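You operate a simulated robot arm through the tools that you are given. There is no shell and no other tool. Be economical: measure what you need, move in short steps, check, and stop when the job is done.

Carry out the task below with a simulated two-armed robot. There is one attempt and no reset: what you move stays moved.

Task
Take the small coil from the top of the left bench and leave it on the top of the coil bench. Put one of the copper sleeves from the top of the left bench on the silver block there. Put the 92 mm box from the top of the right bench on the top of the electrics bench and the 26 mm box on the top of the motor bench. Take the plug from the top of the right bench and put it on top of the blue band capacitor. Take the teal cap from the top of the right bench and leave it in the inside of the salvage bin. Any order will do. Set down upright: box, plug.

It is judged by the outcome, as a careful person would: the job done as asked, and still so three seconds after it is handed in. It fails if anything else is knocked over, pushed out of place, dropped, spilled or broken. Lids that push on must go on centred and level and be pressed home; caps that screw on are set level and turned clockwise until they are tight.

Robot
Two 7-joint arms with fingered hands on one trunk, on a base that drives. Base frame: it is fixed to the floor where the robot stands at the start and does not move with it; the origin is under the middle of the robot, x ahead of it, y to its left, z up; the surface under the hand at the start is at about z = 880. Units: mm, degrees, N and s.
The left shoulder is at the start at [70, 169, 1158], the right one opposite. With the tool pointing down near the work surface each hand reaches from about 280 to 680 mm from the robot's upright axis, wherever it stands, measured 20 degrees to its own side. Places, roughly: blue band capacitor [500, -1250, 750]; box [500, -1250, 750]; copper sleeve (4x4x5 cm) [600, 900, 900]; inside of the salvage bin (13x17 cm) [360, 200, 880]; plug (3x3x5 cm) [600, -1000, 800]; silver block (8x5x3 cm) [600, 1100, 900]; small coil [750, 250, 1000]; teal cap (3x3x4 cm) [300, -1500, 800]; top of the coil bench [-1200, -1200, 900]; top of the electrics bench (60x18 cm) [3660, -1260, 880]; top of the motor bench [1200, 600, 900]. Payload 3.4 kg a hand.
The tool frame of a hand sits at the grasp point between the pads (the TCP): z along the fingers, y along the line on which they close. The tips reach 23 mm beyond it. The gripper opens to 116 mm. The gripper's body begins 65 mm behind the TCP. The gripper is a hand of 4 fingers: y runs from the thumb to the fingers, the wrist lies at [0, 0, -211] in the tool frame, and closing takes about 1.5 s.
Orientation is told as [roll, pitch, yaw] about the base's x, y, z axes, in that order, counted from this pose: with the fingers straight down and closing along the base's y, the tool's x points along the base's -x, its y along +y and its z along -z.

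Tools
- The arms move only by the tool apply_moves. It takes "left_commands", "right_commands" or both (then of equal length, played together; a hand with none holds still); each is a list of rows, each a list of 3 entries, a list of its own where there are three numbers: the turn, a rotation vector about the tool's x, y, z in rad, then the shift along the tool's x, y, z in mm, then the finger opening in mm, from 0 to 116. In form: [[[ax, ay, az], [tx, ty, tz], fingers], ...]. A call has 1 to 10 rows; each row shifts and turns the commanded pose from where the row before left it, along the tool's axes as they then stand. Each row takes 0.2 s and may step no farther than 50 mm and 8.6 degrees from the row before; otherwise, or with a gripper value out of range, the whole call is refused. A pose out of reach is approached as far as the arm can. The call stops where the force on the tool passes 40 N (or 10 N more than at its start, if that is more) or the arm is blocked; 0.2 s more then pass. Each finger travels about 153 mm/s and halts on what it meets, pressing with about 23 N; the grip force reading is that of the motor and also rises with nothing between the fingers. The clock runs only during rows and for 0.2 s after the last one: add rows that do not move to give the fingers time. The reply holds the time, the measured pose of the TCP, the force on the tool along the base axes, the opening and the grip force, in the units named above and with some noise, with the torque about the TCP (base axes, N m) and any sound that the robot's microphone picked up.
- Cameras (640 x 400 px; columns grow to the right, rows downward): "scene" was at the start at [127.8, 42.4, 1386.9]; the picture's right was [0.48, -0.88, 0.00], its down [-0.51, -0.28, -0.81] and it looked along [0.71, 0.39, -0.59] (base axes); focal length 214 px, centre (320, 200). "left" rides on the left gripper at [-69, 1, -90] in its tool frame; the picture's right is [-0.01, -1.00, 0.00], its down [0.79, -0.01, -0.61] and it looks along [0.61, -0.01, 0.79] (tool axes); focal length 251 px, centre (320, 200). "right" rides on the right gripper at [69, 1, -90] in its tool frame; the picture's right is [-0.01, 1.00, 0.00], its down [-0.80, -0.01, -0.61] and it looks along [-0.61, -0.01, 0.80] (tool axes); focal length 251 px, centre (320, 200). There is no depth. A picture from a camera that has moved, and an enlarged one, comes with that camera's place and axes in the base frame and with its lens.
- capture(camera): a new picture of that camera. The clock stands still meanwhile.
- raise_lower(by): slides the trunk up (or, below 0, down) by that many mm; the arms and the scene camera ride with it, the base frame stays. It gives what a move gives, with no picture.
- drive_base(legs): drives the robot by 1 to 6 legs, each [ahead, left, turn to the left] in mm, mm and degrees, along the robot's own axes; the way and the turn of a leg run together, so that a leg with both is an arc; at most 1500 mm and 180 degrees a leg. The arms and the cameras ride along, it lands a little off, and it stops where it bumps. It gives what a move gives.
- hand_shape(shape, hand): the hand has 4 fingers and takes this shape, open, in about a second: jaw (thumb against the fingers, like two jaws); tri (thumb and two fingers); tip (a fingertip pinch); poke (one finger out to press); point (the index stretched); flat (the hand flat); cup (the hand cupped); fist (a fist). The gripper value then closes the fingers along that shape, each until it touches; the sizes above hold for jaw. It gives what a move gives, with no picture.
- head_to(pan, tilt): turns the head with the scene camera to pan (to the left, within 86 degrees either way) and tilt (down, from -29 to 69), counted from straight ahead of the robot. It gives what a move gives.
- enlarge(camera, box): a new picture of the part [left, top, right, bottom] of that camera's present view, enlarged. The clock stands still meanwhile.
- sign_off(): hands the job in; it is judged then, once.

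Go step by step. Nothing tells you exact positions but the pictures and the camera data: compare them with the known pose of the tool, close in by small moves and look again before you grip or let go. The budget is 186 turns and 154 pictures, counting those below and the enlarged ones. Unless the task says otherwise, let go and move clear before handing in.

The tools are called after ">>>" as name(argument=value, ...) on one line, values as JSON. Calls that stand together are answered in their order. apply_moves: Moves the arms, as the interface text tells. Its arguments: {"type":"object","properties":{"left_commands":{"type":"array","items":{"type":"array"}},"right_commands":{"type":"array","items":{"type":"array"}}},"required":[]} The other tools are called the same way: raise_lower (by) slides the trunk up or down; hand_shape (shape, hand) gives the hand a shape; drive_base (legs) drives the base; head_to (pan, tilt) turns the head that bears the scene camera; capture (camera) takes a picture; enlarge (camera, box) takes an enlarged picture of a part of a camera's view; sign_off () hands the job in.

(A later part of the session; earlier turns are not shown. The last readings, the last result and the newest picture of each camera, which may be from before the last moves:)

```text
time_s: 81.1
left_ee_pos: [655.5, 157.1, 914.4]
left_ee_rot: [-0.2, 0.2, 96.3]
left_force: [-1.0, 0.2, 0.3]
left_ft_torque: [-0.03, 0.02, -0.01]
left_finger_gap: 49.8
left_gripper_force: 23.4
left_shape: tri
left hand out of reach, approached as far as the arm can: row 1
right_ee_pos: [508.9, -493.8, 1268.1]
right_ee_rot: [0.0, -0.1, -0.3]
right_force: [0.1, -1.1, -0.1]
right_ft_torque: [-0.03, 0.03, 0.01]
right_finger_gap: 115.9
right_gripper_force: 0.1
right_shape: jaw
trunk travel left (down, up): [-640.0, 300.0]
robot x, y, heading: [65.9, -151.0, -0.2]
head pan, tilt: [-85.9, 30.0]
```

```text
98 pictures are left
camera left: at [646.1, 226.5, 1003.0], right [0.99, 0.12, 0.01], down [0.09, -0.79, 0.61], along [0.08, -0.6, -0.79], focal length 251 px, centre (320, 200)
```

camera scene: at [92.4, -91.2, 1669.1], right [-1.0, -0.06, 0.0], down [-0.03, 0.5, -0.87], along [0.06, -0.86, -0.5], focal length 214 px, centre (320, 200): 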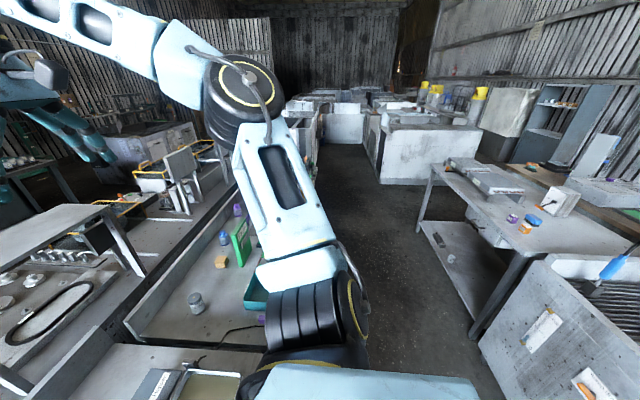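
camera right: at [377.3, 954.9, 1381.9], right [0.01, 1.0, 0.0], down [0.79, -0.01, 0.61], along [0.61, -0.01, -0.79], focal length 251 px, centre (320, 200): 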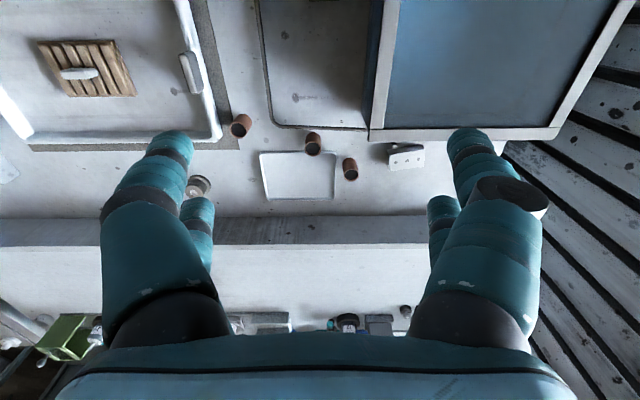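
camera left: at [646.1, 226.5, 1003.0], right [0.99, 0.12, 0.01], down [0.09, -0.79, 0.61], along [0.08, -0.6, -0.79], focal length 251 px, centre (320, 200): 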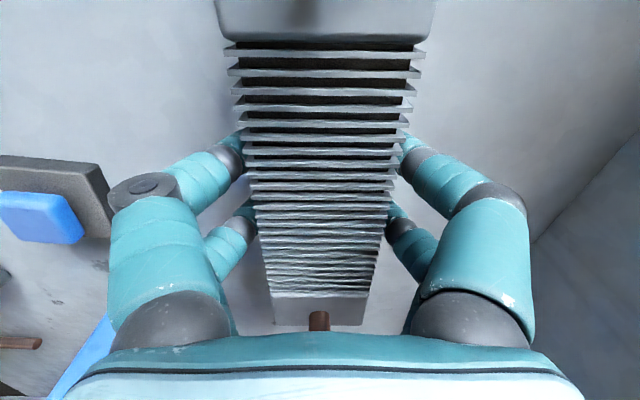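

Coil gripped by both finger rows. I'll lift it clear.

>>> raise_lower(by=60)

>>> capture(camera="left")

>>> raise_lower(by=235)

```text
time_s: 82.1
left_ee_pos: [655.7, 157.9, 972.3]
left_ee_rot: [-0.2, 0.2, 96.1]
left_force: [-0.8, 0.6, -4.4]
left_ft_torque: [0.02, 0.0, 0.02]
left_finger_gap: 49.6
left_gripper_force: 23.1
left_shape: tri
right_ee_pos: [509.7, -492.9, 1328.3]
right_ee_rot: [-0.1, -0.1, -0.2]
right_force: [0.6, 0.1, 0.0]
right_ft_torque: [-0.03, 0.02, 0.01]
right_finger_gap: 116.2
right_gripper_force: 0.1
right_shape: jaw
trunk travel left (down, up): [-700.0, 240.0]
robot x, y, heading: [70.1, -152.7, -0.2]
head pan, tilt: [-85.9, 30.0]
```

```text
97 pictures are left
camera left: at [646.8, 226.8, 1062.4], right [0.99, 0.12, 0.01], down [0.09, -0.79, 0.61], along [0.08, -0.6, -0.79], focal length 251 px, centre (320, 200)
```

left: 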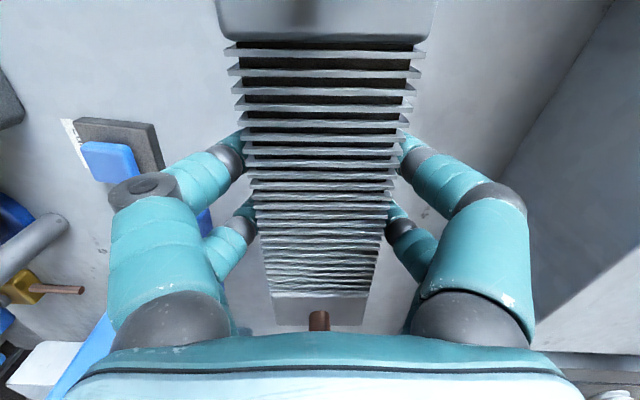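

```text
time_s: 84.5
left_ee_pos: [657.2, 157.7, 1209.9]
left_ee_rot: [-0.3, 0.2, 96.1]
left_force: [0.0, -0.5, -3.3]
left_ft_torque: [-0.03, -0.02, -0.01]
left_finger_gap: 49.8
left_gripper_force: 22.8
left_shape: tri
right_ee_pos: [510.1, -491.9, 1564.1]
right_ee_rot: [0.0, -0.1, -0.2]
right_force: [0.2, 0.0, -0.1]
right_ft_torque: [0.0, -0.01, -0.01]
right_finger_gap: 115.7
right_gripper_force: 0.1
right_shape: jaw
trunk travel left (down, up): [-935.0, 5.0]
robot x, y, heading: [70.4, -154.4, -0.2]
head pan, tilt: [-85.9, 30.0]
```

Coil is up and steady. I'll retract the arm, back away from the bench, and look toward the coil bench.

>>> apply_moves(left_commands=[[[0, 0, 0], [0, 35, 0], 25], [[0, 0, 0], [0, 35, 0], 25], [[0, 0, 0], [0, 35, 0], 25], [[0, 0, 0], [0, 35, 0], 25]])

>>> drive_base(legs=[[-320, 0, 0], [0, 0, -90]])

>>> head_to(pan=-40, tilt=30)

>>> capture(camera="scene")

```text
time_s: 85.5
left_ee_pos: [514.3, 142.4, 1206.8]
left_ee_rot: [-0.3, 0.2, 96.2]
left_force: [0.1, 0.6, -4.1]
left_ft_torque: [-0.03, -0.03, 0.03]
left_finger_gap: 49.8
left_gripper_force: 23.4
left_shape: tri
right_ee_pos: [507.2, -493.3, 1565.2]
right_ee_rot: [-0.1, -0.2, -0.2]
right_force: [-0.4, -0.6, 0.3]
right_ft_torque: [0.01, 0.0, 0.02]
right_finger_gap: 116.1
right_gripper_force: 0.0
right_shape: jaw
trunk travel left (down, up): [-935.0, 5.0]
robot x, y, heading: [69.9, -153.8, -0.4]
head pan, tilt: [-85.9, 30.0]
```

```text
time_s: 91.5
left_ee_pos: [39.8, -601.9, 1207.7]
left_ee_rot: [-0.3, 0.2, 5.9]
left_force: [0.3, -0.5, -4.5]
left_ft_torque: [0.02, 0.02, 0.01]
left_finger_gap: 49.3
left_gripper_force: 23.3
left_shape: tri
right_ee_pos: [-592.5, -592.1, 1564.4]
right_ee_rot: [-0.1, -0.2, -90.6]
right_force: [-0.3, -0.6, 0.2]
right_ft_torque: [0.02, -0.03, -0.03]
right_finger_gap: 115.7
right_gripper_force: 0.0
right_shape: jaw
trunk travel left (down, up): [-935.0, 5.0]
robot x, y, heading: [-252.4, -153.7, -90.8]
head pan, tilt: [-85.9, 30.0]
```

```text
time_s: 92.7
left_ee_pos: [39.8, -601.6, 1207.4]
left_ee_rot: [-0.4, 0.2, 5.9]
left_force: [0.4, 0.0, -4.1]
left_ft_torque: [0.0, 0.04, 0.02]
left_finger_gap: 49.3
left_gripper_force: 23.4
left_shape: tri
right_ee_pos: [-594.7, -592.0, 1564.6]
right_ee_rot: [0.1, -0.2, -90.5]
right_force: [-0.3, -0.2, -0.2]
right_ft_torque: [0.01, 0.0, 0.03]
right_finger_gap: 115.8
right_gripper_force: 0.1
right_shape: jaw
trunk travel left (down, up): [-935.0, 5.0]
robot x, y, heading: [-253.0, -150.0, -90.9]
head pan, tilt: [-40.0, 30.0]
```

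```text
96 pictures are left
camera scene: at [-310.3, -270.9, 1666.0], right [-0.76, 0.65, 0.0], down [0.33, 0.38, -0.87], along [-0.57, -0.66, -0.5], focal length 214 px, centre (320, 200)
```

scene: 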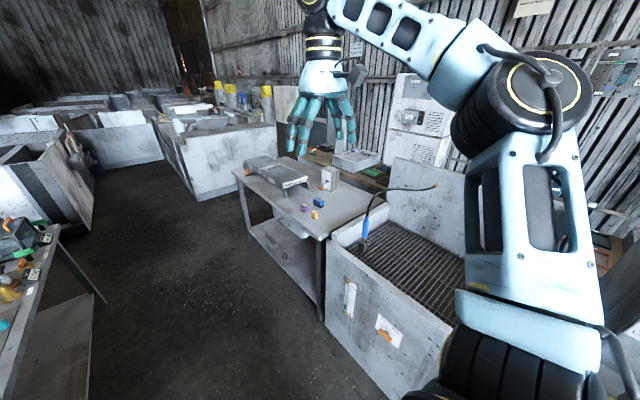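

>>> enlarge(camera="scene", box=[220, 130, 380, 230])

>>> enlarge(camera="scene", box=[300, 160, 480, 360])

```text
4.00 times, centred on (300, 180) of scene
camera zoom: at [-310.3, -270.9, 1666.0], right [-0.76, 0.65, 0.0], down [0.33, 0.38, -0.87], along [-0.57, -0.66, -0.5], focal length 858 px, centre (400, 280)
```

zoom: 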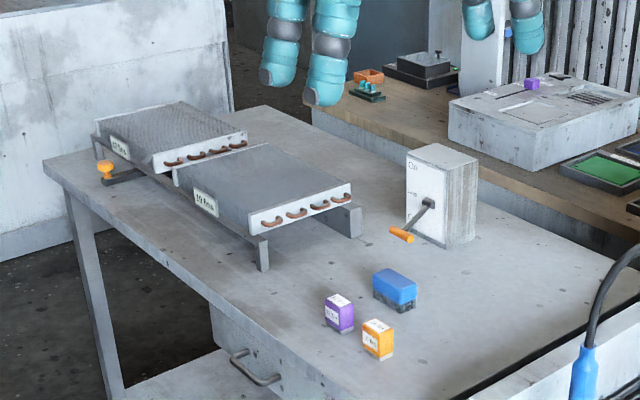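

```text
2.00 times, centred on (390, 260) of scene
camera zoom: at [-310.3, -270.9, 1666.0], right [-0.76, 0.65, 0.0], down [0.33, 0.38, -0.87], along [-0.57, -0.66, -0.5], focal length 429 px, centre (180, 80)
```

zoom: 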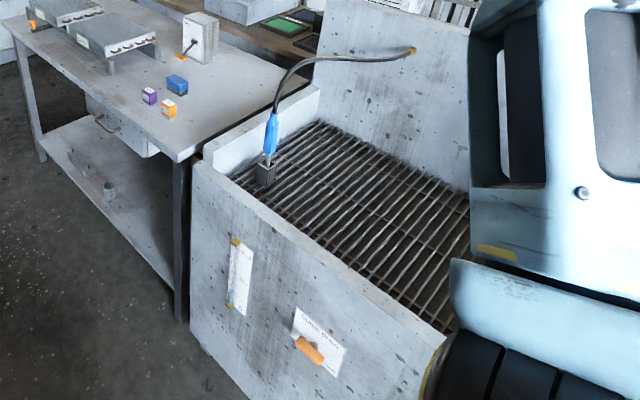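

>>> enlarge(camera="scene", box=[240, 150, 290, 182])

>>> enlarge(camera="scene", box=[295, 160, 345, 222])

>>> capture(camera="right")

```text
12.50 times, centred on (265, 166) of scene
camera zoom: at [-310.3, -270.9, 1666.0], right [-0.76, 0.65, 0.0], down [0.33, 0.38, -0.87], along [-0.57, -0.66, -0.5], focal length 2681 px, centre (1008, 625)
```

zoom: 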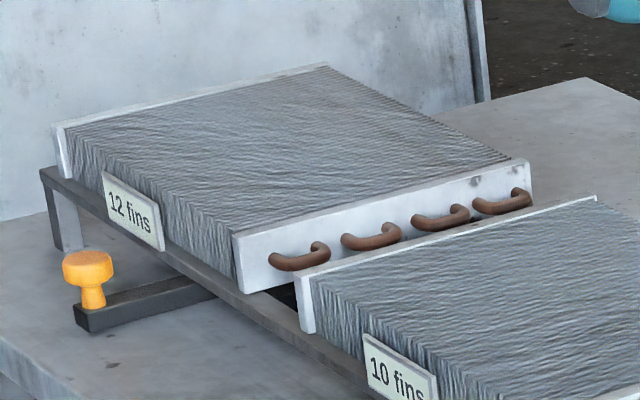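

```text
6.45 times, centred on (320, 191) of scene
camera zoom: at [-310.3, -270.9, 1666.0], right [-0.76, 0.65, 0.0], down [0.33, 0.38, -0.87], along [-0.57, -0.66, -0.5], focal length 1384 px, centre (320, 258)
```

zoom: 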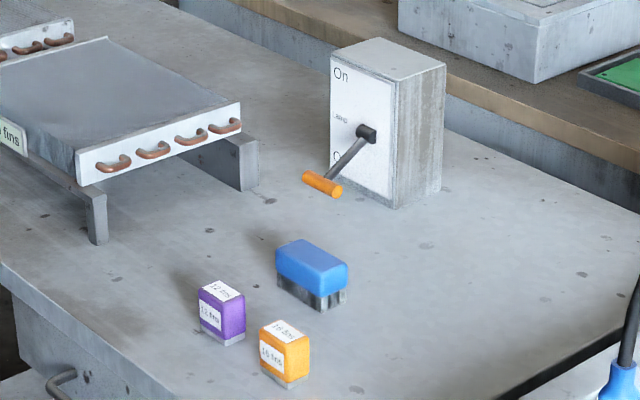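

```text
91 pictures are left
camera right: at [-592.7, -522.9, 1653.9], right [1.0, -0.02, 0.0], down [-0.01, -0.79, 0.61], along [-0.01, -0.61, -0.79], focal length 251 px, centre (320, 200)
```

right: 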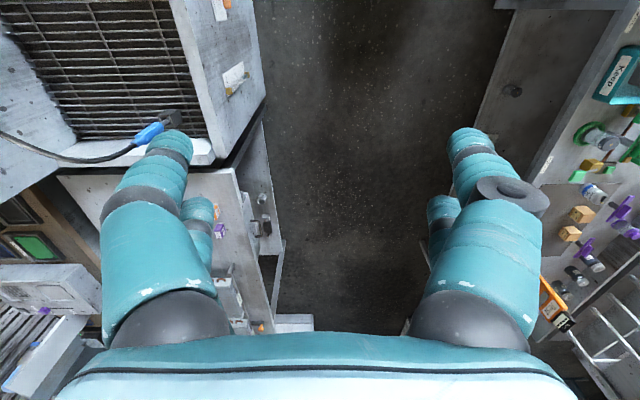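

This is clearly the coil bench (finned coils, fin combs). I'll put the small coil in the free area near its corner around (-1070, -1065), so I'll drive there and turn to face it.

>>> drive_base(legs=[[690, 0, 0], [0, 0, -89]])

>>> apply_moves(left_commands=[[[0, 0, 0.149], [0, 0, 0], 25], [[0, 0, 0.149], [0, 0, 0], 25], [[0, 0, 0.149], [0, 0, 0], 25], [[0, 0, 0.149], [0, 0, 0], 25], [[0, 0, 0.149], [0, 0, 0], 25], [[0, 0, 0.149], [0, 0, 0], 25], [[0, 0, 0.149], [0, 0, 0], 25], [[0, 0, 0.149], [0, 0, 0], 25], [[0, 0, 0.149], [0, 0, 0], 25], [[0, 0, 0.149], [0, 0, 0], 25]])

>>> head_to(pan=20, tilt=45)

>>> capture(camera="scene")

```text
time_s: 100.3
left_ee_pos: [-709.3, -1127.3, 1207.8]
left_ee_rot: [-0.3, 0.2, -84.7]
left_force: [0.3, 0.8, -5.1]
left_ft_torque: [-0.02, 0.0, 0.03]
left_finger_gap: 49.3
left_gripper_force: 22.8
left_shape: tri
right_ee_pos: [-693.0, -493.5, 1565.1]
right_ee_rot: [-0.1, -0.2, 178.9]
right_force: [-0.5, -0.4, 0.2]
right_ft_torque: [-0.01, -0.01, 0.02]
right_finger_gap: 115.9
right_gripper_force: 0.1
right_shape: jaw
trunk travel left (down, up): [-935.0, 5.0]
robot x, y, heading: [-254.9, -839.1, 179.1]
head pan, tilt: [-40.0, 30.0]
```

```text
time_s: 102.5
left_ee_pos: [-710.0, -1126.6, 1206.1]
left_ee_rot: [-0.2, -0.2, -170.2]
left_force: [0.3, 0.6, -3.7]
left_ft_torque: [0.02, 0.01, 0.0]
left_finger_gap: 48.9
left_gripper_force: 23.1
left_shape: tri
right_ee_pos: [-692.5, -492.7, 1563.9]
right_ee_rot: [0.0, 0.0, 179.0]
right_force: [0.3, 0.0, 0.4]
right_ft_torque: [-0.01, -0.01, -0.04]
right_finger_gap: 116.1
right_gripper_force: 0.1
right_shape: jaw
trunk travel left (down, up): [-935.0, 5.0]
robot x, y, heading: [-256.1, -841.7, 178.8]
head pan, tilt: [-40.0, 30.0]
```

```text
time_s: 103.8
left_ee_pos: [-710.3, -1126.3, 1208.1]
left_ee_rot: [-0.2, -0.3, -170.0]
left_force: [0.0, -0.6, -4.6]
left_ft_torque: [0.02, -0.01, 0.03]
left_finger_gap: 49.0
left_gripper_force: 22.7
left_shape: tri
right_ee_pos: [-692.3, -492.2, 1563.7]
right_ee_rot: [0.1, -0.1, 179.0]
right_force: [-0.3, -0.2, -0.5]
right_ft_torque: [-0.06, 0.0, 0.01]
right_finger_gap: 115.9
right_gripper_force: 0.0
right_shape: jaw
trunk travel left (down, up): [-935.0, 5.0]
robot x, y, heading: [-258.4, -840.9, 178.5]
head pan, tilt: [20.0, 45.0]
```

```text
90 pictures are left
camera scene: at [-382.9, -864.4, 1643.4], right [-0.32, 0.95, 0.0], down [0.67, 0.23, -0.71], along [-0.67, -0.23, -0.71], focal length 214 px, centre (320, 200)
```

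scene: 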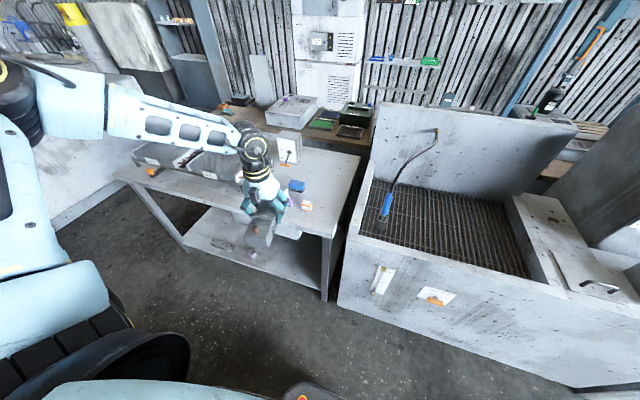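

>>> drive_base(legs=[[295, 0, 1]])

>>> apply_moves(left_commands=[[[0, 0, 0], [-5, -30, 0], 25], [[0, 0, 0], [-30, -25, 0], 25], [[0, 0, 0], [-30, 0, 0], 25]])

>>> capture(camera="left")

>>> capture(camera="scene")

```text
time_s: 105.8
left_ee_pos: [-1004.8, -1128.9, 1209.0]
left_ee_rot: [-0.2, -0.4, -169.2]
left_force: [-0.1, -0.6, -4.0]
left_ft_torque: [-0.03, 0.02, -0.04]
left_finger_gap: 48.7
left_gripper_force: 22.8
left_shape: tri
right_ee_pos: [-994.1, -494.4, 1564.9]
right_ee_rot: [0.0, -0.4, 179.7]
right_force: [-0.3, -0.2, -0.2]
right_ft_torque: [0.02, 0.03, 0.02]
right_finger_gap: 115.9
right_gripper_force: 0.1
right_shape: jaw
trunk travel left (down, up): [-935.0, 5.0]
robot x, y, heading: [-557.6, -835.0, 179.7]
head pan, tilt: [20.0, 45.0]
```

```text
time_s: 106.7
left_ee_pos: [-1081.6, -1086.1, 1207.6]
left_ee_rot: [-0.2, -0.2, -169.4]
left_force: [-0.2, 0.4, -4.4]
left_ft_torque: [0.01, -0.02, 0.05]
left_finger_gap: 48.9
left_gripper_force: 23.7
left_shape: tri
right_ee_pos: [-999.0, -495.8, 1563.7]
right_ee_rot: [-0.1, -0.1, 179.6]
right_force: [-1.0, 0.1, -0.1]
right_ft_torque: [-0.01, -0.03, 0.02]
right_finger_gap: 115.9
right_gripper_force: 0.0
right_shape: jaw
trunk travel left (down, up): [-935.0, 5.0]
robot x, y, heading: [-556.7, -836.1, 179.5]
head pan, tilt: [20.0, 45.0]
```

```text
89 pictures are left
camera left: at [-1149.3, -1099.4, 1297.0], right [-0.2, 0.98, 0.0], down [0.78, 0.15, 0.6], along [0.59, 0.12, -0.8], focal length 251 px, centre (320, 200)
```

left: 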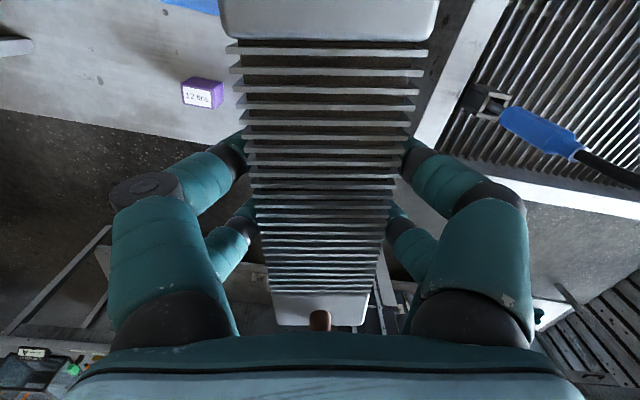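

```text
88 pictures are left
camera scene: at [-685.6, -862.5, 1643.2], right [-0.34, 0.94, 0.0], down [0.67, 0.24, -0.71], along [-0.66, -0.24, -0.71], focal length 214 px, centre (320, 200)
```

scene: 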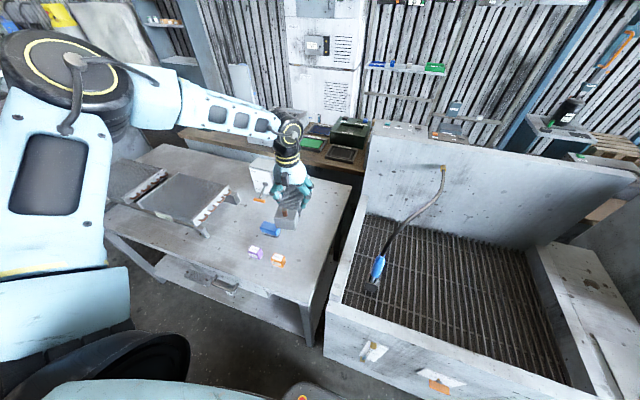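

The spot is free: combs lie left at about (-1023, -1160), and the table edge is at y≈-995. I'll lower the coil.

>>> raise_lower(by=-240)

>>> capture(camera="scene")

>>> capture(camera="left")

```text
time_s: 109.2
left_ee_pos: [-1079.8, -1086.1, 967.7]
left_ee_rot: [-0.1, -0.4, -169.1]
left_force: [-0.8, -0.3, -4.4]
left_ft_torque: [0.0, 0.02, 0.05]
left_finger_gap: 49.0
left_gripper_force: 23.0
left_shape: tri
right_ee_pos: [-996.9, -495.7, 1324.1]
right_ee_rot: [0.0, -0.1, 179.7]
right_force: [-0.6, -0.3, 0.2]
right_ft_torque: [0.0, 0.0, 0.04]
right_finger_gap: 115.9
right_gripper_force: 0.0
right_shape: jaw
trunk travel left (down, up): [-695.0, 245.0]
robot x, y, heading: [-556.1, -834.7, 179.6]
head pan, tilt: [20.0, 45.0]
```

```text
87 pictures are left
camera scene: at [-683.3, -861.8, 1403.4], right [-0.34, 0.94, 0.0], down [0.67, 0.24, -0.71], along [-0.67, -0.24, -0.71], focal length 214 px, centre (320, 200)
```

scene: 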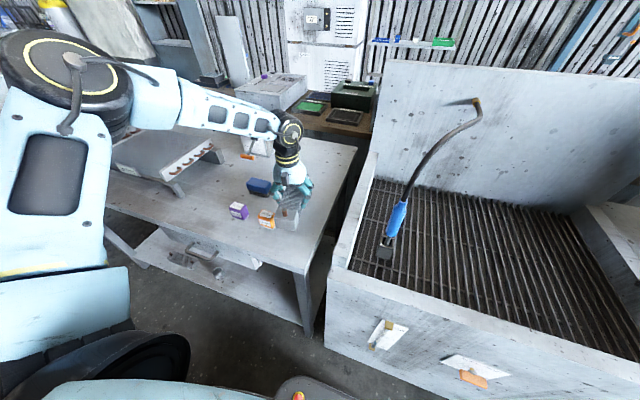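

```text
86 pictures are left
camera left: at [-1147.3, -1099.0, 1058.2], right [-0.2, 0.98, 0.0], down [0.78, 0.15, 0.6], along [0.59, 0.12, -0.8], focal length 251 px, centre (320, 200)
```

left: 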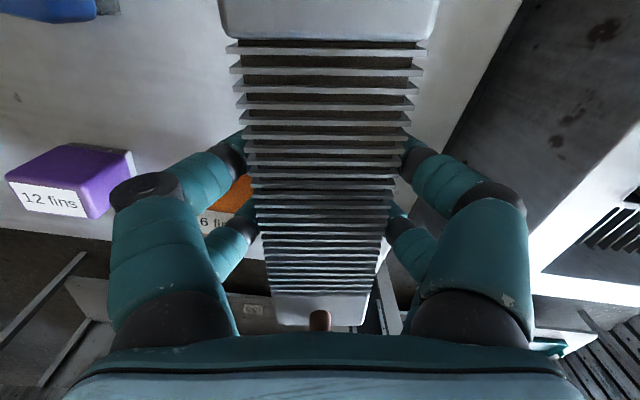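

>>> apply_moves(left_commands=[[[0, 0, 0], [0, -12, 0], 25], [[0, 0, 0], [0, 0, 0], 25]])

>>> raise_lower(by=-42)

>>> raise_lower(by=-6)

>>> raise_lower(by=-4)

```text
time_s: 109.8
left_ee_pos: [-1083.5, -1073.9, 969.1]
left_ee_rot: [-0.2, -0.4, -169.2]
left_force: [-0.6, 0.3, -3.6]
left_ft_torque: [-0.04, -0.02, 0.02]
left_finger_gap: 48.9
left_gripper_force: 22.9
left_shape: tri
right_ee_pos: [-997.7, -493.9, 1324.0]
right_ee_rot: [0.0, -0.2, 179.6]
right_force: [-0.5, 0.1, -0.4]
right_ft_torque: [-0.01, 0.0, 0.02]
right_finger_gap: 116.0
right_gripper_force: 0.0
right_shape: jaw
trunk travel left (down, up): [-695.0, 245.0]
robot x, y, heading: [-556.8, -835.2, 179.6]
head pan, tilt: [20.0, 45.0]
```

```text
time_s: 110.6
left_ee_pos: [-1083.4, -1074.8, 926.6]
left_ee_rot: [-0.2, -0.3, -169.1]
left_force: [-0.2, -0.6, -3.4]
left_ft_torque: [-0.01, 0.0, -0.01]
left_finger_gap: 49.1
left_gripper_force: 23.5
left_shape: tri
right_ee_pos: [-997.9, -493.8, 1282.6]
right_ee_rot: [0.0, -0.2, 179.7]
right_force: [0.0, -0.8, -0.6]
right_ft_torque: [0.02, 0.0, 0.01]
right_finger_gap: 115.9
right_gripper_force: 0.1
right_shape: jaw
trunk travel left (down, up): [-653.0, 287.0]
robot x, y, heading: [-558.5, -831.8, 179.4]
head pan, tilt: [20.0, 45.0]
```

```text
time_s: 111.2
left_ee_pos: [-1082.0, -1074.7, 921.3]
left_ee_rot: [-0.2, -0.4, -169.3]
left_force: [0.4, -0.2, -4.5]
left_ft_torque: [0.04, 0.03, -0.02]
left_finger_gap: 49.0
left_gripper_force: 23.2
left_shape: tri
right_ee_pos: [-997.7, -493.7, 1275.9]
right_ee_rot: [0.0, -0.1, 179.7]
right_force: [-0.1, -0.7, -0.7]
right_ft_torque: [-0.02, 0.01, -0.03]
right_finger_gap: 116.0
right_gripper_force: 0.0
right_shape: jaw
trunk travel left (down, up): [-647.0, 293.0]
robot x, y, heading: [-557.4, -836.2, 179.6]
head pan, tilt: [20.0, 45.0]
```

```text
time_s: 111.7
left_ee_pos: [-1082.6, -1074.9, 916.4]
left_ee_rot: [-0.2, -0.3, -169.2]
left_force: [0.1, 0.3, -4.9]
left_ft_torque: [-0.02, 0.02, -0.01]
left_finger_gap: 48.7
left_gripper_force: 22.9
left_shape: tri
right_ee_pos: [-997.9, -494.7, 1271.7]
right_ee_rot: [0.0, -0.1, 179.7]
right_force: [-0.1, 0.1, -0.2]
right_ft_torque: [-0.03, 0.03, -0.02]
right_finger_gap: 116.0
right_gripper_force: 0.0
right_shape: jaw
trunk travel left (down, up): [-643.0, 297.0]
robot x, y, heading: [-556.1, -834.2, 179.6]
head pan, tilt: [20.0, 45.0]
```

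>>> raise_lower(by=-3)

>>> raise_lower(by=-3)

>>> raise_lower(by=-3)

>>> capture(camera="scene")

```text
time_s: 112.2
left_ee_pos: [-1081.8, -1073.2, 914.6]
left_ee_rot: [-0.1, -0.4, -169.1]
left_force: [0.5, -0.2, -2.4]
left_ft_torque: [0.04, -0.09, 0.02]
left_finger_gap: 49.3
left_gripper_force: 23.1
left_shape: tri
right_ee_pos: [-998.2, -494.5, 1268.6]
right_ee_rot: [0.0, 0.0, 179.7]
right_force: [-0.4, 0.3, -0.2]
right_ft_torque: [-0.03, 0.03, -0.01]
right_finger_gap: 115.8
right_gripper_force: 0.0
right_shape: jaw
trunk travel left (down, up): [-640.0, 300.0]
robot x, y, heading: [-560.2, -835.7, 179.7]
head pan, tilt: [20.0, 45.0]
```

```text
time_s: 112.7
left_ee_pos: [-1081.9, -1074.2, 913.1]
left_ee_rot: [-0.3, -0.6, -169.3]
left_force: [-4.5, -4.0, 16.4]
left_ft_torque: [-0.02, -0.07, -0.01]
left_finger_gap: 49.0
left_gripper_force: 22.9
left_shape: tri
right_ee_pos: [-996.0, -493.9, 1266.6]
right_ee_rot: [-0.1, -0.2, 179.6]
right_force: [0.0, 0.2, 0.3]
right_ft_torque: [0.0, 0.0, 0.02]
right_finger_gap: 116.1
right_gripper_force: 0.1
right_shape: jaw
trunk travel left (down, up): [-637.0, 303.0]
robot x, y, heading: [-559.4, -832.7, 179.5]
head pan, tilt: [20.0, 45.0]
```

```text
time_s: 113.4
left_ee_pos: [-1081.7, -1073.9, 912.3]
left_ee_rot: [-0.4, -0.9, -169.2]
left_force: [1.1, -1.4, 16.3]
left_ft_torque: [0.0, -0.21, -0.02]
left_finger_gap: 49.0
left_gripper_force: 23.0
left_shape: tri
right_ee_pos: [-994.7, -493.8, 1263.7]
right_ee_rot: [0.0, -0.3, 179.8]
right_force: [0.2, 0.2, -0.3]
right_ft_torque: [-0.02, -0.01, -0.02]
right_finger_gap: 115.7
right_gripper_force: 0.1
right_shape: jaw
trunk travel left (down, up): [-634.0, 306.0]
robot x, y, heading: [-557.1, -831.4, 179.7]
head pan, tilt: [20.0, 45.0]
stopped: the force on the tool passed its limit at 41 N (the readings are from after the stop); the commanded pose is now the measured one
```

```text
85 pictures are left
camera scene: at [-679.4, -860.9, 1343.0], right [-0.34, 0.94, 0.0], down [0.66, 0.24, -0.71], along [-0.67, -0.24, -0.71], focal length 214 px, centre (320, 200)
```

scene: 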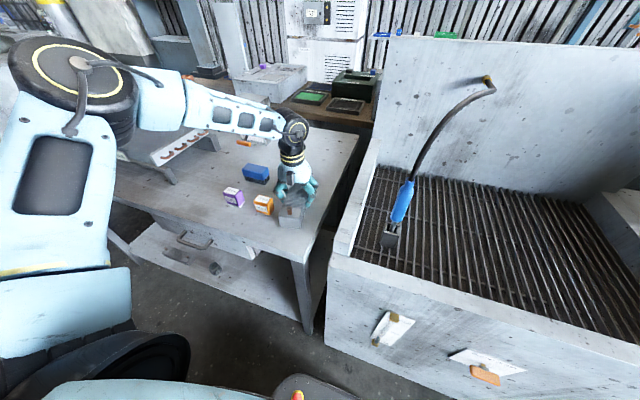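

The coil rests on the bench. I'll release it and lift straight up.

>>> apply_moves(left_commands=[[[0, 0, 0], [0, 0, 0], 55], [[0, 0, 0], [0, 0, 0], 65], [[0, 0, 0], [0, 0, 0], 75], [[0, 0, 0], [0, 0, 0], 75]])

>>> raise_lower(by=200)

>>> capture(camera="scene")

```text
time_s: 114.4
left_ee_pos: [-1083.7, -1074.0, 909.8]
left_ee_rot: [-0.3, -0.6, -169.2]
left_force: [0.4, 0.0, 0.4]
left_ft_torque: [0.01, 0.02, 0.01]
left_finger_gap: 74.4
left_gripper_force: 0.0
left_shape: tri
right_ee_pos: [-998.5, -493.9, 1263.0]
right_ee_rot: [0.0, -0.1, 179.6]
right_force: [-0.2, -0.9, 0.5]
right_ft_torque: [0.02, -0.04, 0.0]
right_finger_gap: 115.9
right_gripper_force: 0.2
right_shape: jaw
trunk travel left (down, up): [-634.0, 306.0]
robot x, y, heading: [-554.5, -833.8, 179.9]
head pan, tilt: [20.0, 45.0]
```

```text
time_s: 116.5
left_ee_pos: [-1083.7, -1075.5, 1110.5]
left_ee_rot: [-0.2, -0.7, -169.1]
left_force: [-0.8, -0.6, -0.6]
left_ft_torque: [0.02, 0.03, 0.0]
left_finger_gap: 74.5
left_gripper_force: 0.1
left_shape: tri
right_ee_pos: [-997.0, -494.1, 1463.4]
right_ee_rot: [0.0, -0.1, 179.7]
right_force: [-0.4, 0.5, 0.2]
right_ft_torque: [-0.03, -0.03, 0.0]
right_finger_gap: 115.9
right_gripper_force: 0.0
right_shape: jaw
trunk travel left (down, up): [-834.0, 106.0]
robot x, y, heading: [-556.4, -838.8, 179.5]
head pan, tilt: [20.0, 45.0]
```

```text
84 pictures are left
camera scene: at [-682.8, -861.5, 1542.9], right [-0.34, 0.94, 0.0], down [0.67, 0.24, -0.71], along [-0.67, -0.24, -0.71], focal length 214 px, centre (320, 200)
```

scene: 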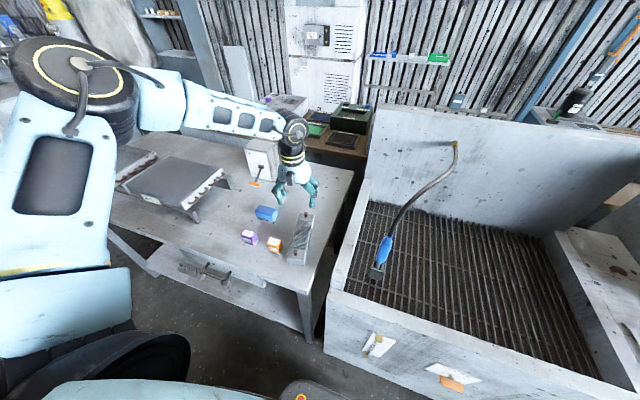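

The coil lies on the coil bench and nothing else moved. Next I'll back away, turn to face the right bench and survey it.

>>> raise_lower(by=100)

>>> apply_moves(left_commands=[[[0, 0, 0], [45, 0, 0], 75], [[0, 0, 0], [45, 0, 0], 75], [[0, 0, 0], [45, 0, 0], 75], [[0, 0, 0], [30, 0, 0], 75]])

>>> drive_base(legs=[[-300, 0, 0], [0, 250, 0], [0, 0, 180]])

>>> head_to(pan=0, tilt=40)

>>> capture(camera="scene")

>>> capture(camera="right")

```text
time_s: 117.9
left_ee_pos: [-1083.2, -1074.2, 1210.1]
left_ee_rot: [-0.3, -0.5, -169.2]
left_force: [0.3, -0.1, 0.4]
left_ft_torque: [-0.01, 0.0, 0.03]
left_finger_gap: 74.5
left_gripper_force: 0.0
left_shape: tri
right_ee_pos: [-998.1, -493.4, 1564.0]
right_ee_rot: [0.0, -0.1, 179.7]
right_force: [-0.4, -0.3, -0.8]
right_ft_torque: [0.0, 0.01, -0.02]
right_finger_gap: 115.9
right_gripper_force: 0.1
right_shape: jaw
trunk travel left (down, up): [-934.0, 6.0]
robot x, y, heading: [-561.1, -833.8, 179.8]
head pan, tilt: [20.0, 45.0]
```

```text
time_s: 118.9
left_ee_pos: [-921.0, -1041.4, 1209.2]
left_ee_rot: [-0.4, -0.6, -169.2]
left_force: [-0.6, -0.5, 0.6]
left_ft_torque: [-0.01, 0.05, -0.02]
left_finger_gap: 74.6
left_gripper_force: 0.2
left_shape: tri
right_ee_pos: [-996.8, -494.4, 1563.4]
right_ee_rot: [0.0, -0.2, 179.8]
right_force: [-0.8, -0.2, 0.4]
right_ft_torque: [0.01, -0.01, 0.01]
right_finger_gap: 115.9
right_gripper_force: 0.1
right_shape: jaw
trunk travel left (down, up): [-934.0, 6.0]
robot x, y, heading: [-557.1, -831.3, 179.7]
head pan, tilt: [20.0, 45.0]
```

```text
time_s: 129.6
left_ee_pos: [106.6, -879.5, 1209.0]
left_ee_rot: [-0.3, -0.7, 10.6]
left_force: [-0.3, -0.3, 1.4]
left_ft_torque: [0.0, 0.0, -0.01]
left_finger_gap: 74.7
left_gripper_force: 0.0
left_shape: tri
right_ee_pos: [177.7, -1430.0, 1563.9]
right_ee_rot: [0.0, -0.1, -0.6]
right_force: [0.5, -0.7, 0.0]
right_ft_torque: [-0.01, 0.01, -0.05]
right_finger_gap: 115.9
right_gripper_force: 0.0
right_shape: jaw
trunk travel left (down, up): [-934.0, 6.0]
robot x, y, heading: [-261.1, -1086.9, -0.6]
head pan, tilt: [20.0, 45.0]
```

```text
time_s: 130.5
left_ee_pos: [105.4, -878.6, 1209.4]
left_ee_rot: [-0.4, -0.7, 10.5]
left_force: [-0.4, 0.8, -0.5]
left_ft_torque: [0.02, -0.02, 0.02]
left_finger_gap: 74.5
left_gripper_force: 0.1
left_shape: tri
right_ee_pos: [178.8, -1429.2, 1564.2]
right_ee_rot: [0.0, 0.0, -0.7]
right_force: [0.3, 0.2, -0.2]
right_ft_torque: [-0.01, 0.01, -0.03]
right_finger_gap: 115.8
right_gripper_force: 0.0
right_shape: jaw
trunk travel left (down, up): [-934.0, 6.0]
robot x, y, heading: [-261.8, -1084.5, -0.6]
head pan, tilt: [0.0, 40.0]
```

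```text
83 pictures are left
camera scene: at [-124.6, -1087.4, 1650.1], right [-0.01, -1.0, 0.0], down [-0.64, 0.01, -0.77], along [0.77, -0.01, -0.64], focal length 214 px, centre (320, 200)
```

scene: 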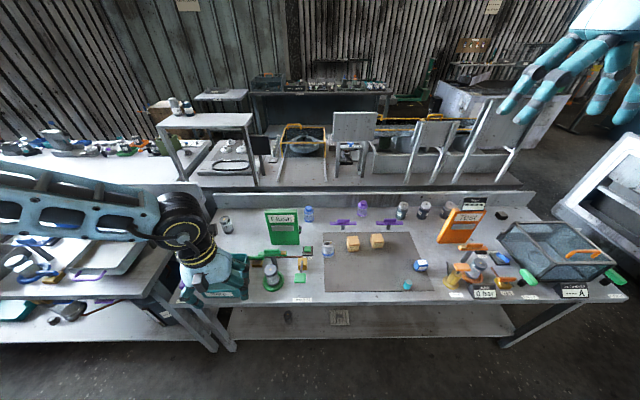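

```text
82 pictures are left
camera right: at [109.9, -1427.4, 1653.5], right [0.02, 1.0, 0.0], down [0.79, -0.01, 0.61], along [0.61, -0.01, -0.79], focal length 251 px, centre (320, 200)
```

right: 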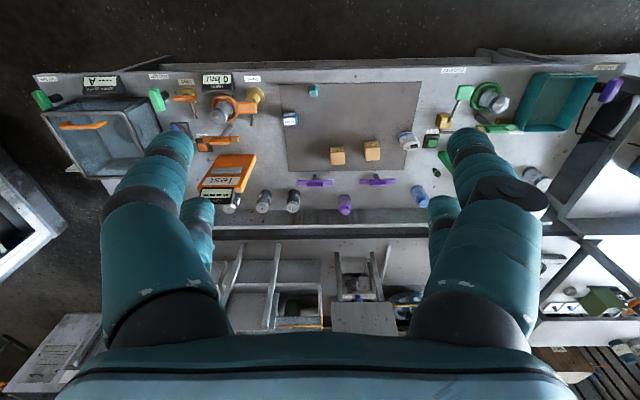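

>>> enlarge(camera="scene", box=[200, 190, 360, 310])

>>> enlarge(camera="scene", box=[320, 190, 480, 310])

>>> enlarge(camera="scene", box=[430, 180, 640, 310])

```text
3.33 times, centred on (280, 250) of scene
camera zoom: at [-124.6, -1087.4, 1650.1], right [-0.01, -1.0, 0.0], down [-0.64, 0.01, -0.77], along [0.77, -0.01, -0.64], focal length 715 px, centre (453, 33)
```

zoom: 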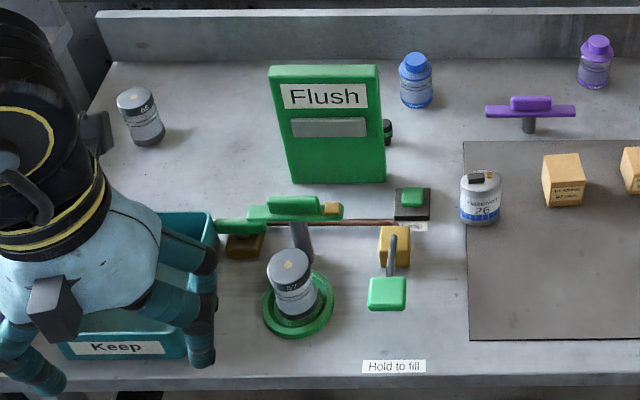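

```text
3.33 times, centred on (400, 250) of scene
camera zoom: at [-124.6, -1087.4, 1650.1], right [-0.01, -1.0, 0.0], down [-0.64, 0.01, -0.77], along [0.77, -0.01, -0.64], focal length 715 px, centre (53, 33)
```

zoom: 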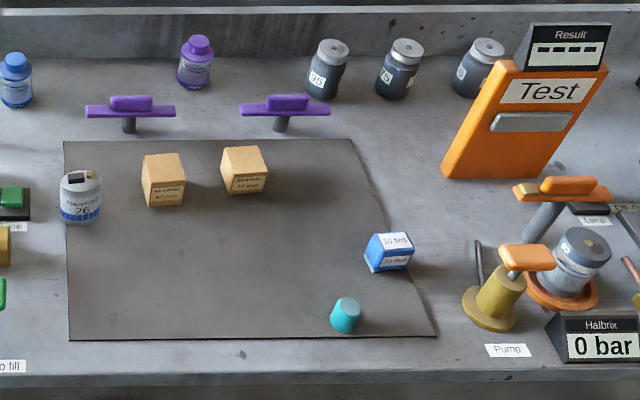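

```text
3.05 times, centred on (535, 245) of scene
camera zoom: at [-124.6, -1087.4, 1650.1], right [-0.01, -1.0, 0.0], down [-0.64, 0.01, -0.77], along [0.77, -0.01, -0.64], focal length 654 px, centre (-335, 63)
```

zoom: 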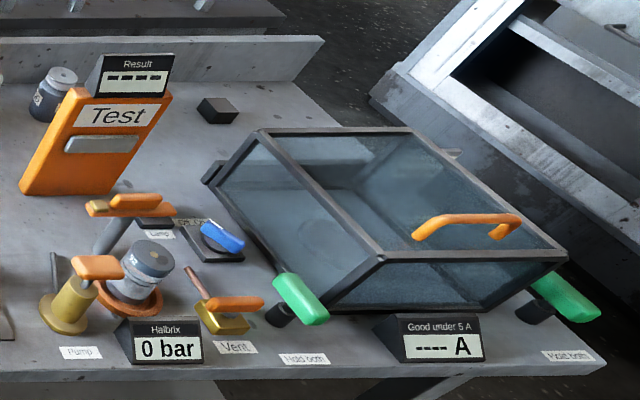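

I found the capacitor (blue band, "26"), two tan boxes, the teal cap, and a black plug beside the Flush panel. Before planning the far deliveries I'll look for routes to the motor and electrics benches.

>>> head_to(pan=0, tilt=12)

>>> capture(camera="scene")

>>> head_to(pan=-65, tilt=15)

>>> capture(camera="scene")

```text
time_s: 131.4
left_ee_pos: [105.8, -879.5, 1208.8]
left_ee_rot: [-0.2, -0.7, 10.5]
left_force: [-0.3, -0.7, 0.5]
left_ft_torque: [-0.02, 0.01, 0.02]
left_finger_gap: 74.5
left_gripper_force: 0.0
left_shape: tri
right_ee_pos: [178.3, -1429.0, 1563.1]
right_ee_rot: [-0.1, -0.2, -0.6]
right_force: [-0.9, 0.8, 0.4]
right_ft_torque: [0.02, -0.03, 0.01]
right_finger_gap: 115.7
right_gripper_force: 0.1
right_shape: jaw
trunk travel left (down, up): [-934.0, 6.0]
robot x, y, heading: [-259.7, -1084.4, -0.6]
head pan, tilt: [0.0, 12.0]
```

```text
78 pictures are left
camera scene: at [-116.4, -1087.5, 1694.5], right [-0.01, -1.0, 0.0], down [-0.21, 0.0, -0.98], along [0.98, -0.01, -0.21], focal length 214 px, centre (320, 200)
```

scene: 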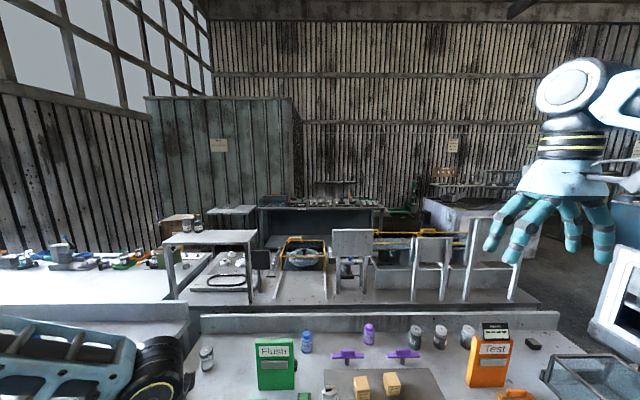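

```text
time_s: 132.8
left_ee_pos: [107.4, -879.7, 1208.8]
left_ee_rot: [-0.3, -0.6, 10.4]
left_force: [0.3, 0.6, -0.6]
left_ft_torque: [-0.02, -0.04, 0.03]
left_finger_gap: 74.8
left_gripper_force: 0.0
left_shape: tri
right_ee_pos: [178.7, -1429.1, 1563.5]
right_ee_rot: [0.0, -0.2, -0.5]
right_force: [-0.7, 0.2, 0.0]
right_ft_torque: [-0.03, 0.0, 0.0]
right_finger_gap: 116.2
right_gripper_force: 0.0
right_shape: jaw
trunk travel left (down, up): [-934.0, 6.0]
robot x, y, heading: [-262.6, -1083.1, -0.8]
head pan, tilt: [-65.0, 15.0]
```

```text
77 pictures are left
camera scene: at [-171.1, -1171.5, 1689.7], right [-0.91, -0.41, 0.0], down [-0.11, 0.24, -0.97], along [0.4, -0.88, -0.26], focal length 214 px, centre (320, 200)
```

scene: 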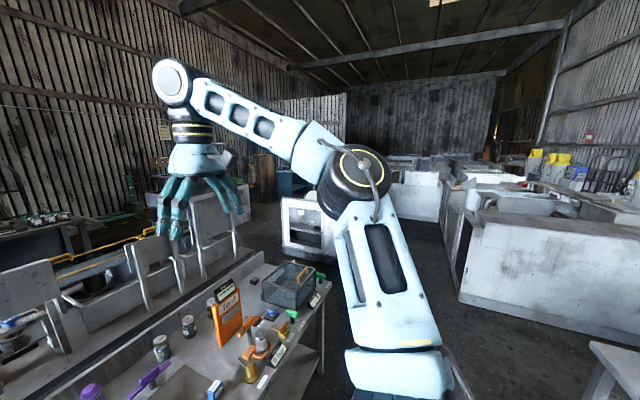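

The electrics bench is the dark one far ahead; the motor bench's top edge is behind the left bench at x≈857, z≈980. Now I'll approach the right bench and read the box labels.

>>> drive_base(legs=[[290, 0, 0]])

>>> head_to(pan=-15, tilt=50)

>>> enlarge(camera="scene", box=[220, 120, 380, 220])

>>> capture(camera="scene")

```text
time_s: 134.8
left_ee_pos: [395.2, -883.1, 1209.6]
left_ee_rot: [-0.4, -0.9, 10.5]
left_force: [-0.3, -0.2, 0.1]
left_ft_torque: [-0.02, 0.04, 0.02]
left_finger_gap: 74.6
left_gripper_force: 0.1
left_shape: tri
right_ee_pos: [465.5, -1432.3, 1565.1]
right_ee_rot: [0.0, -0.4, -0.7]
right_force: [-0.2, 0.2, -0.8]
right_ft_torque: [0.02, -0.05, -0.03]
right_finger_gap: 116.0
right_gripper_force: 0.1
right_shape: jaw
trunk travel left (down, up): [-934.0, 6.0]
robot x, y, heading: [32.0, -1087.9, -1.3]
head pan, tilt: [-65.0, 15.0]
```

```text
time_s: 135.9
left_ee_pos: [397.8, -883.5, 1209.5]
left_ee_rot: [-0.3, -0.7, 10.5]
left_force: [-0.2, 0.1, -0.1]
left_ft_torque: [0.02, -0.02, -0.02]
left_finger_gap: 74.6
left_gripper_force: 0.0
left_shape: tri
right_ee_pos: [469.7, -1432.0, 1563.8]
right_ee_rot: [0.1, -0.2, -0.6]
right_force: [0.0, 0.6, 0.5]
right_ft_torque: [0.01, 0.03, 0.01]
right_finger_gap: 115.7
right_gripper_force: 0.1
right_shape: jaw
trunk travel left (down, up): [-934.0, 6.0]
robot x, y, heading: [35.5, -1091.8, -0.7]
head pan, tilt: [-15.0, 50.0]
```

```text
4.00 times, centred on (300, 170) of scene
camera zoom: at [156.0, -1111.1, 1636.1], right [-0.27, -0.96, 0.0], down [-0.74, 0.21, -0.64], along [0.62, -0.17, -0.77], focal length 858 px, centre (400, 320)
```

zoom: 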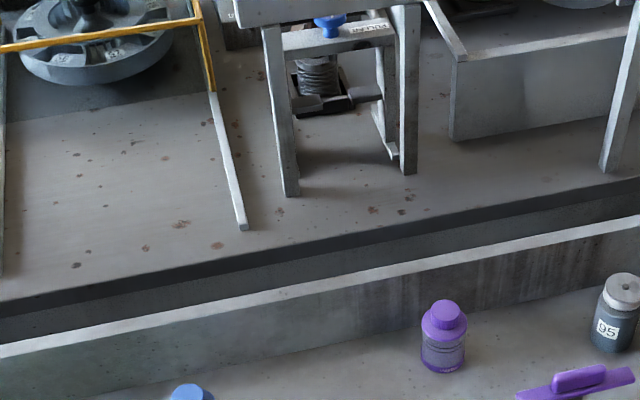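

```text
75 pictures are left
camera scene: at [156.0, -1111.1, 1636.1], right [-0.27, -0.96, 0.0], down [-0.74, 0.21, -0.64], along [0.62, -0.17, -0.77], focal length 214 px, centre (320, 200)
```

scene: 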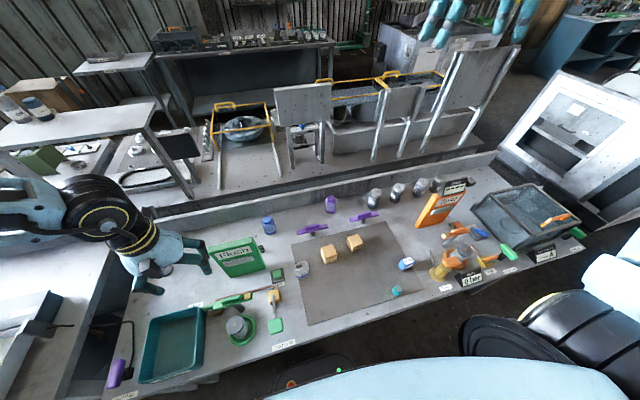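

>>> enlarge(camera="scene", box=[285, 220, 375, 280])

>>> enlarge(camera="scene", box=[230, 225, 310, 300])

>>> enlarge(camera="right", box=[280, 40, 440, 140])

```text
6.67 times, centred on (330, 250) of scene
camera zoom: at [156.0, -1111.1, 1636.1], right [-0.27, -0.96, 0.0], down [-0.74, 0.21, -0.64], along [0.62, -0.17, -0.77], focal length 1430 px, centre (253, -133)
```

zoom: 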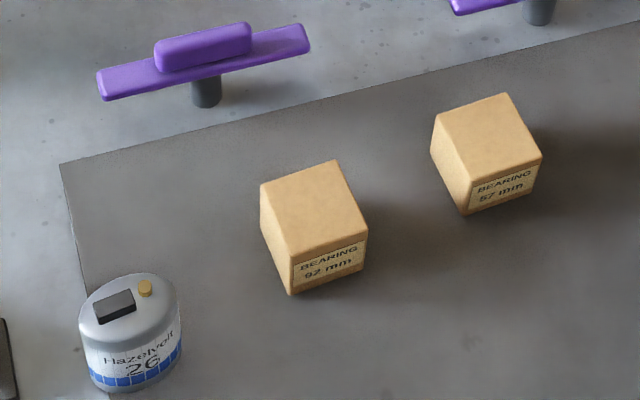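

```text
5.33 times, centred on (270, 262) of scene
camera zoom: at [156.0, -1111.1, 1636.1], right [-0.27, -0.96, 0.0], down [-0.74, 0.21, -0.64], along [0.62, -0.17, -0.77], focal length 1144 px, centre (587, -133)
```

zoom: 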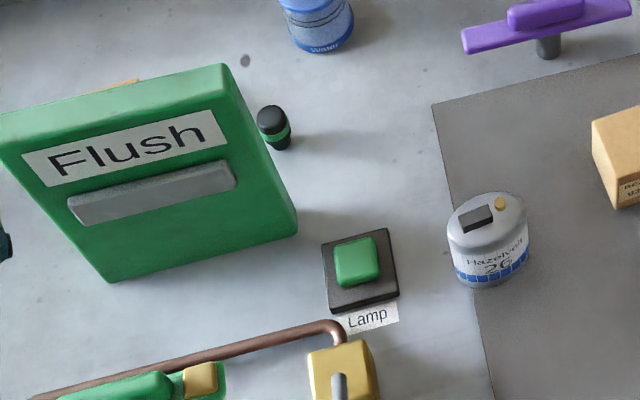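

```text
4.00 times, centred on (360, 90) of right
camera zoom: at [401.1, -1431.3, 1653.7], right [0.02, 1.0, 0.0], down [0.79, -0.02, 0.61], along [0.61, -0.01, -0.79], focal length 1006 px, centre (160, 640)
```

zoom: 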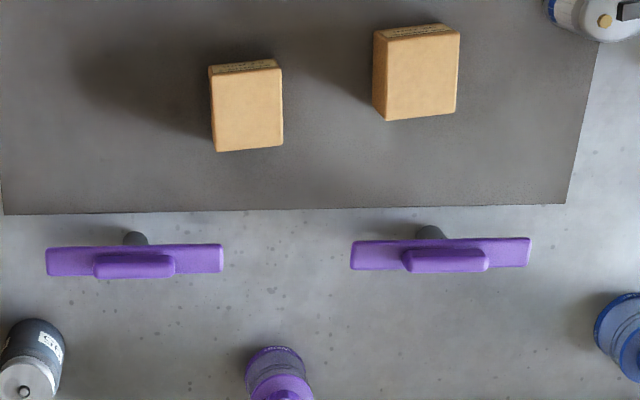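

>>> enlarge(camera="scene", box=[320, 240, 340, 263])

>>> enlarge(camera="scene", box=[345, 232, 365, 252])

>>> capture(camera="left")

```text
16.00 times, centred on (330, 252) of scene
camera zoom: at [156.0, -1111.1, 1636.1], right [-0.27, -0.96, 0.0], down [-0.74, 0.21, -0.64], along [0.62, -0.17, -0.77], focal length 3432 px, centre (160, -624)
```

zoom: 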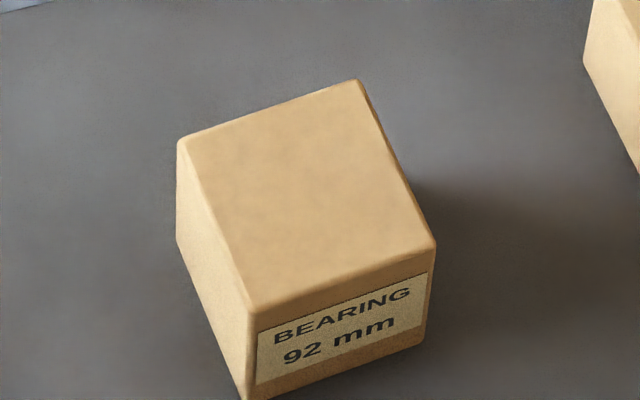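

```text
16.00 times, centred on (355, 242) of scene
camera zoom: at [156.0, -1111.1, 1636.1], right [-0.27, -0.96, 0.0], down [-0.74, 0.21, -0.64], along [0.62, -0.17, -0.77], focal length 3432 px, centre (-240, -472)
```

zoom: 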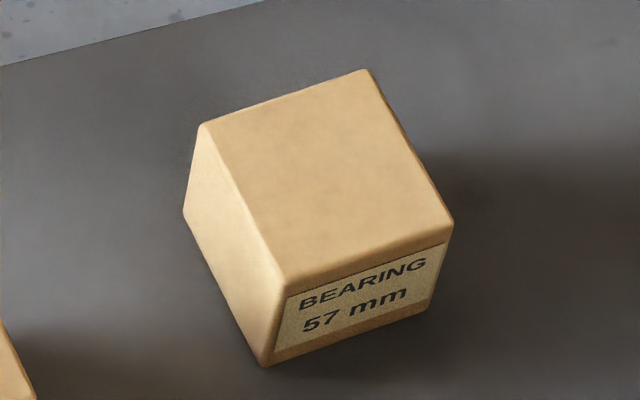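

```text
69 pictures are left
camera left: at [462.6, -869.1, 1299.2], right [0.19, -0.98, 0.01], down [-0.79, -0.15, 0.6], along [-0.59, -0.12, -0.8], focal length 251 px, centre (320, 200)
```

left: 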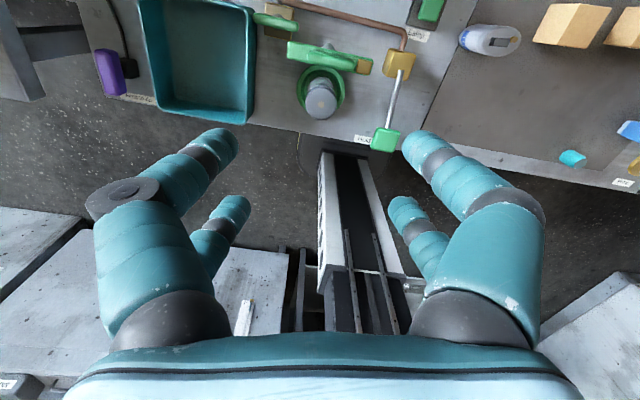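

The 92 mm box is at about (508, -1250); the other visible one is 57 mm. A tan object peeks out behind the Flush panel, so I'll look there with the left hand camera.

>>> apply_moves(left_commands=[[[0, 0, 0], [-45, 8, 0], 75], [[0, 0, 0], [-45, 8, 0], 75], [[0, 0, 0], [-45, 8, 0], 75], [[0, 0, 0], [-30, 8, 0], 75]])

>>> capture(camera="left")

```text
time_s: 136.9
left_ee_pos: [557.8, -822.2, 1210.0]
left_ee_rot: [-0.4, -0.5, 10.4]
left_force: [-0.7, 0.2, 0.1]
left_ft_torque: [0.0, 0.01, -0.02]
left_finger_gap: 74.6
left_gripper_force: 0.1
left_shape: tri
right_ee_pos: [471.5, -1432.5, 1563.4]
right_ee_rot: [0.0, -0.2, -0.7]
right_force: [-0.1, 0.5, 0.8]
right_ft_torque: [0.02, 0.02, -0.01]
right_finger_gap: 116.2
right_gripper_force: 0.1
right_shape: jaw
trunk travel left (down, up): [-934.0, 6.0]
robot x, y, heading: [32.5, -1089.4, -0.4]
head pan, tilt: [-15.0, 50.0]
```

```text
68 pictures are left
camera left: at [622.8, -807.0, 1299.8], right [0.19, -0.98, 0.01], down [-0.79, -0.15, 0.6], along [-0.59, -0.12, -0.8], focal length 251 px, centre (320, 200)
```

left: 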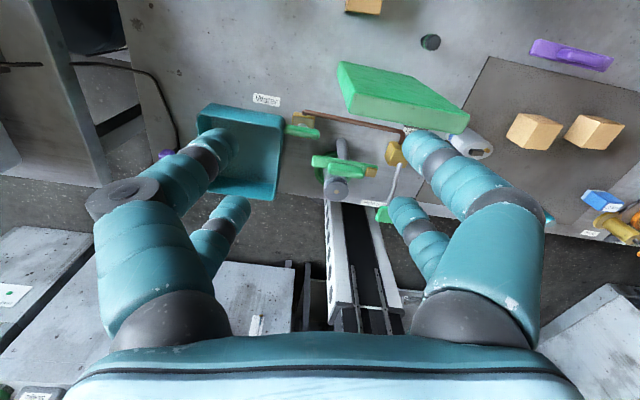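

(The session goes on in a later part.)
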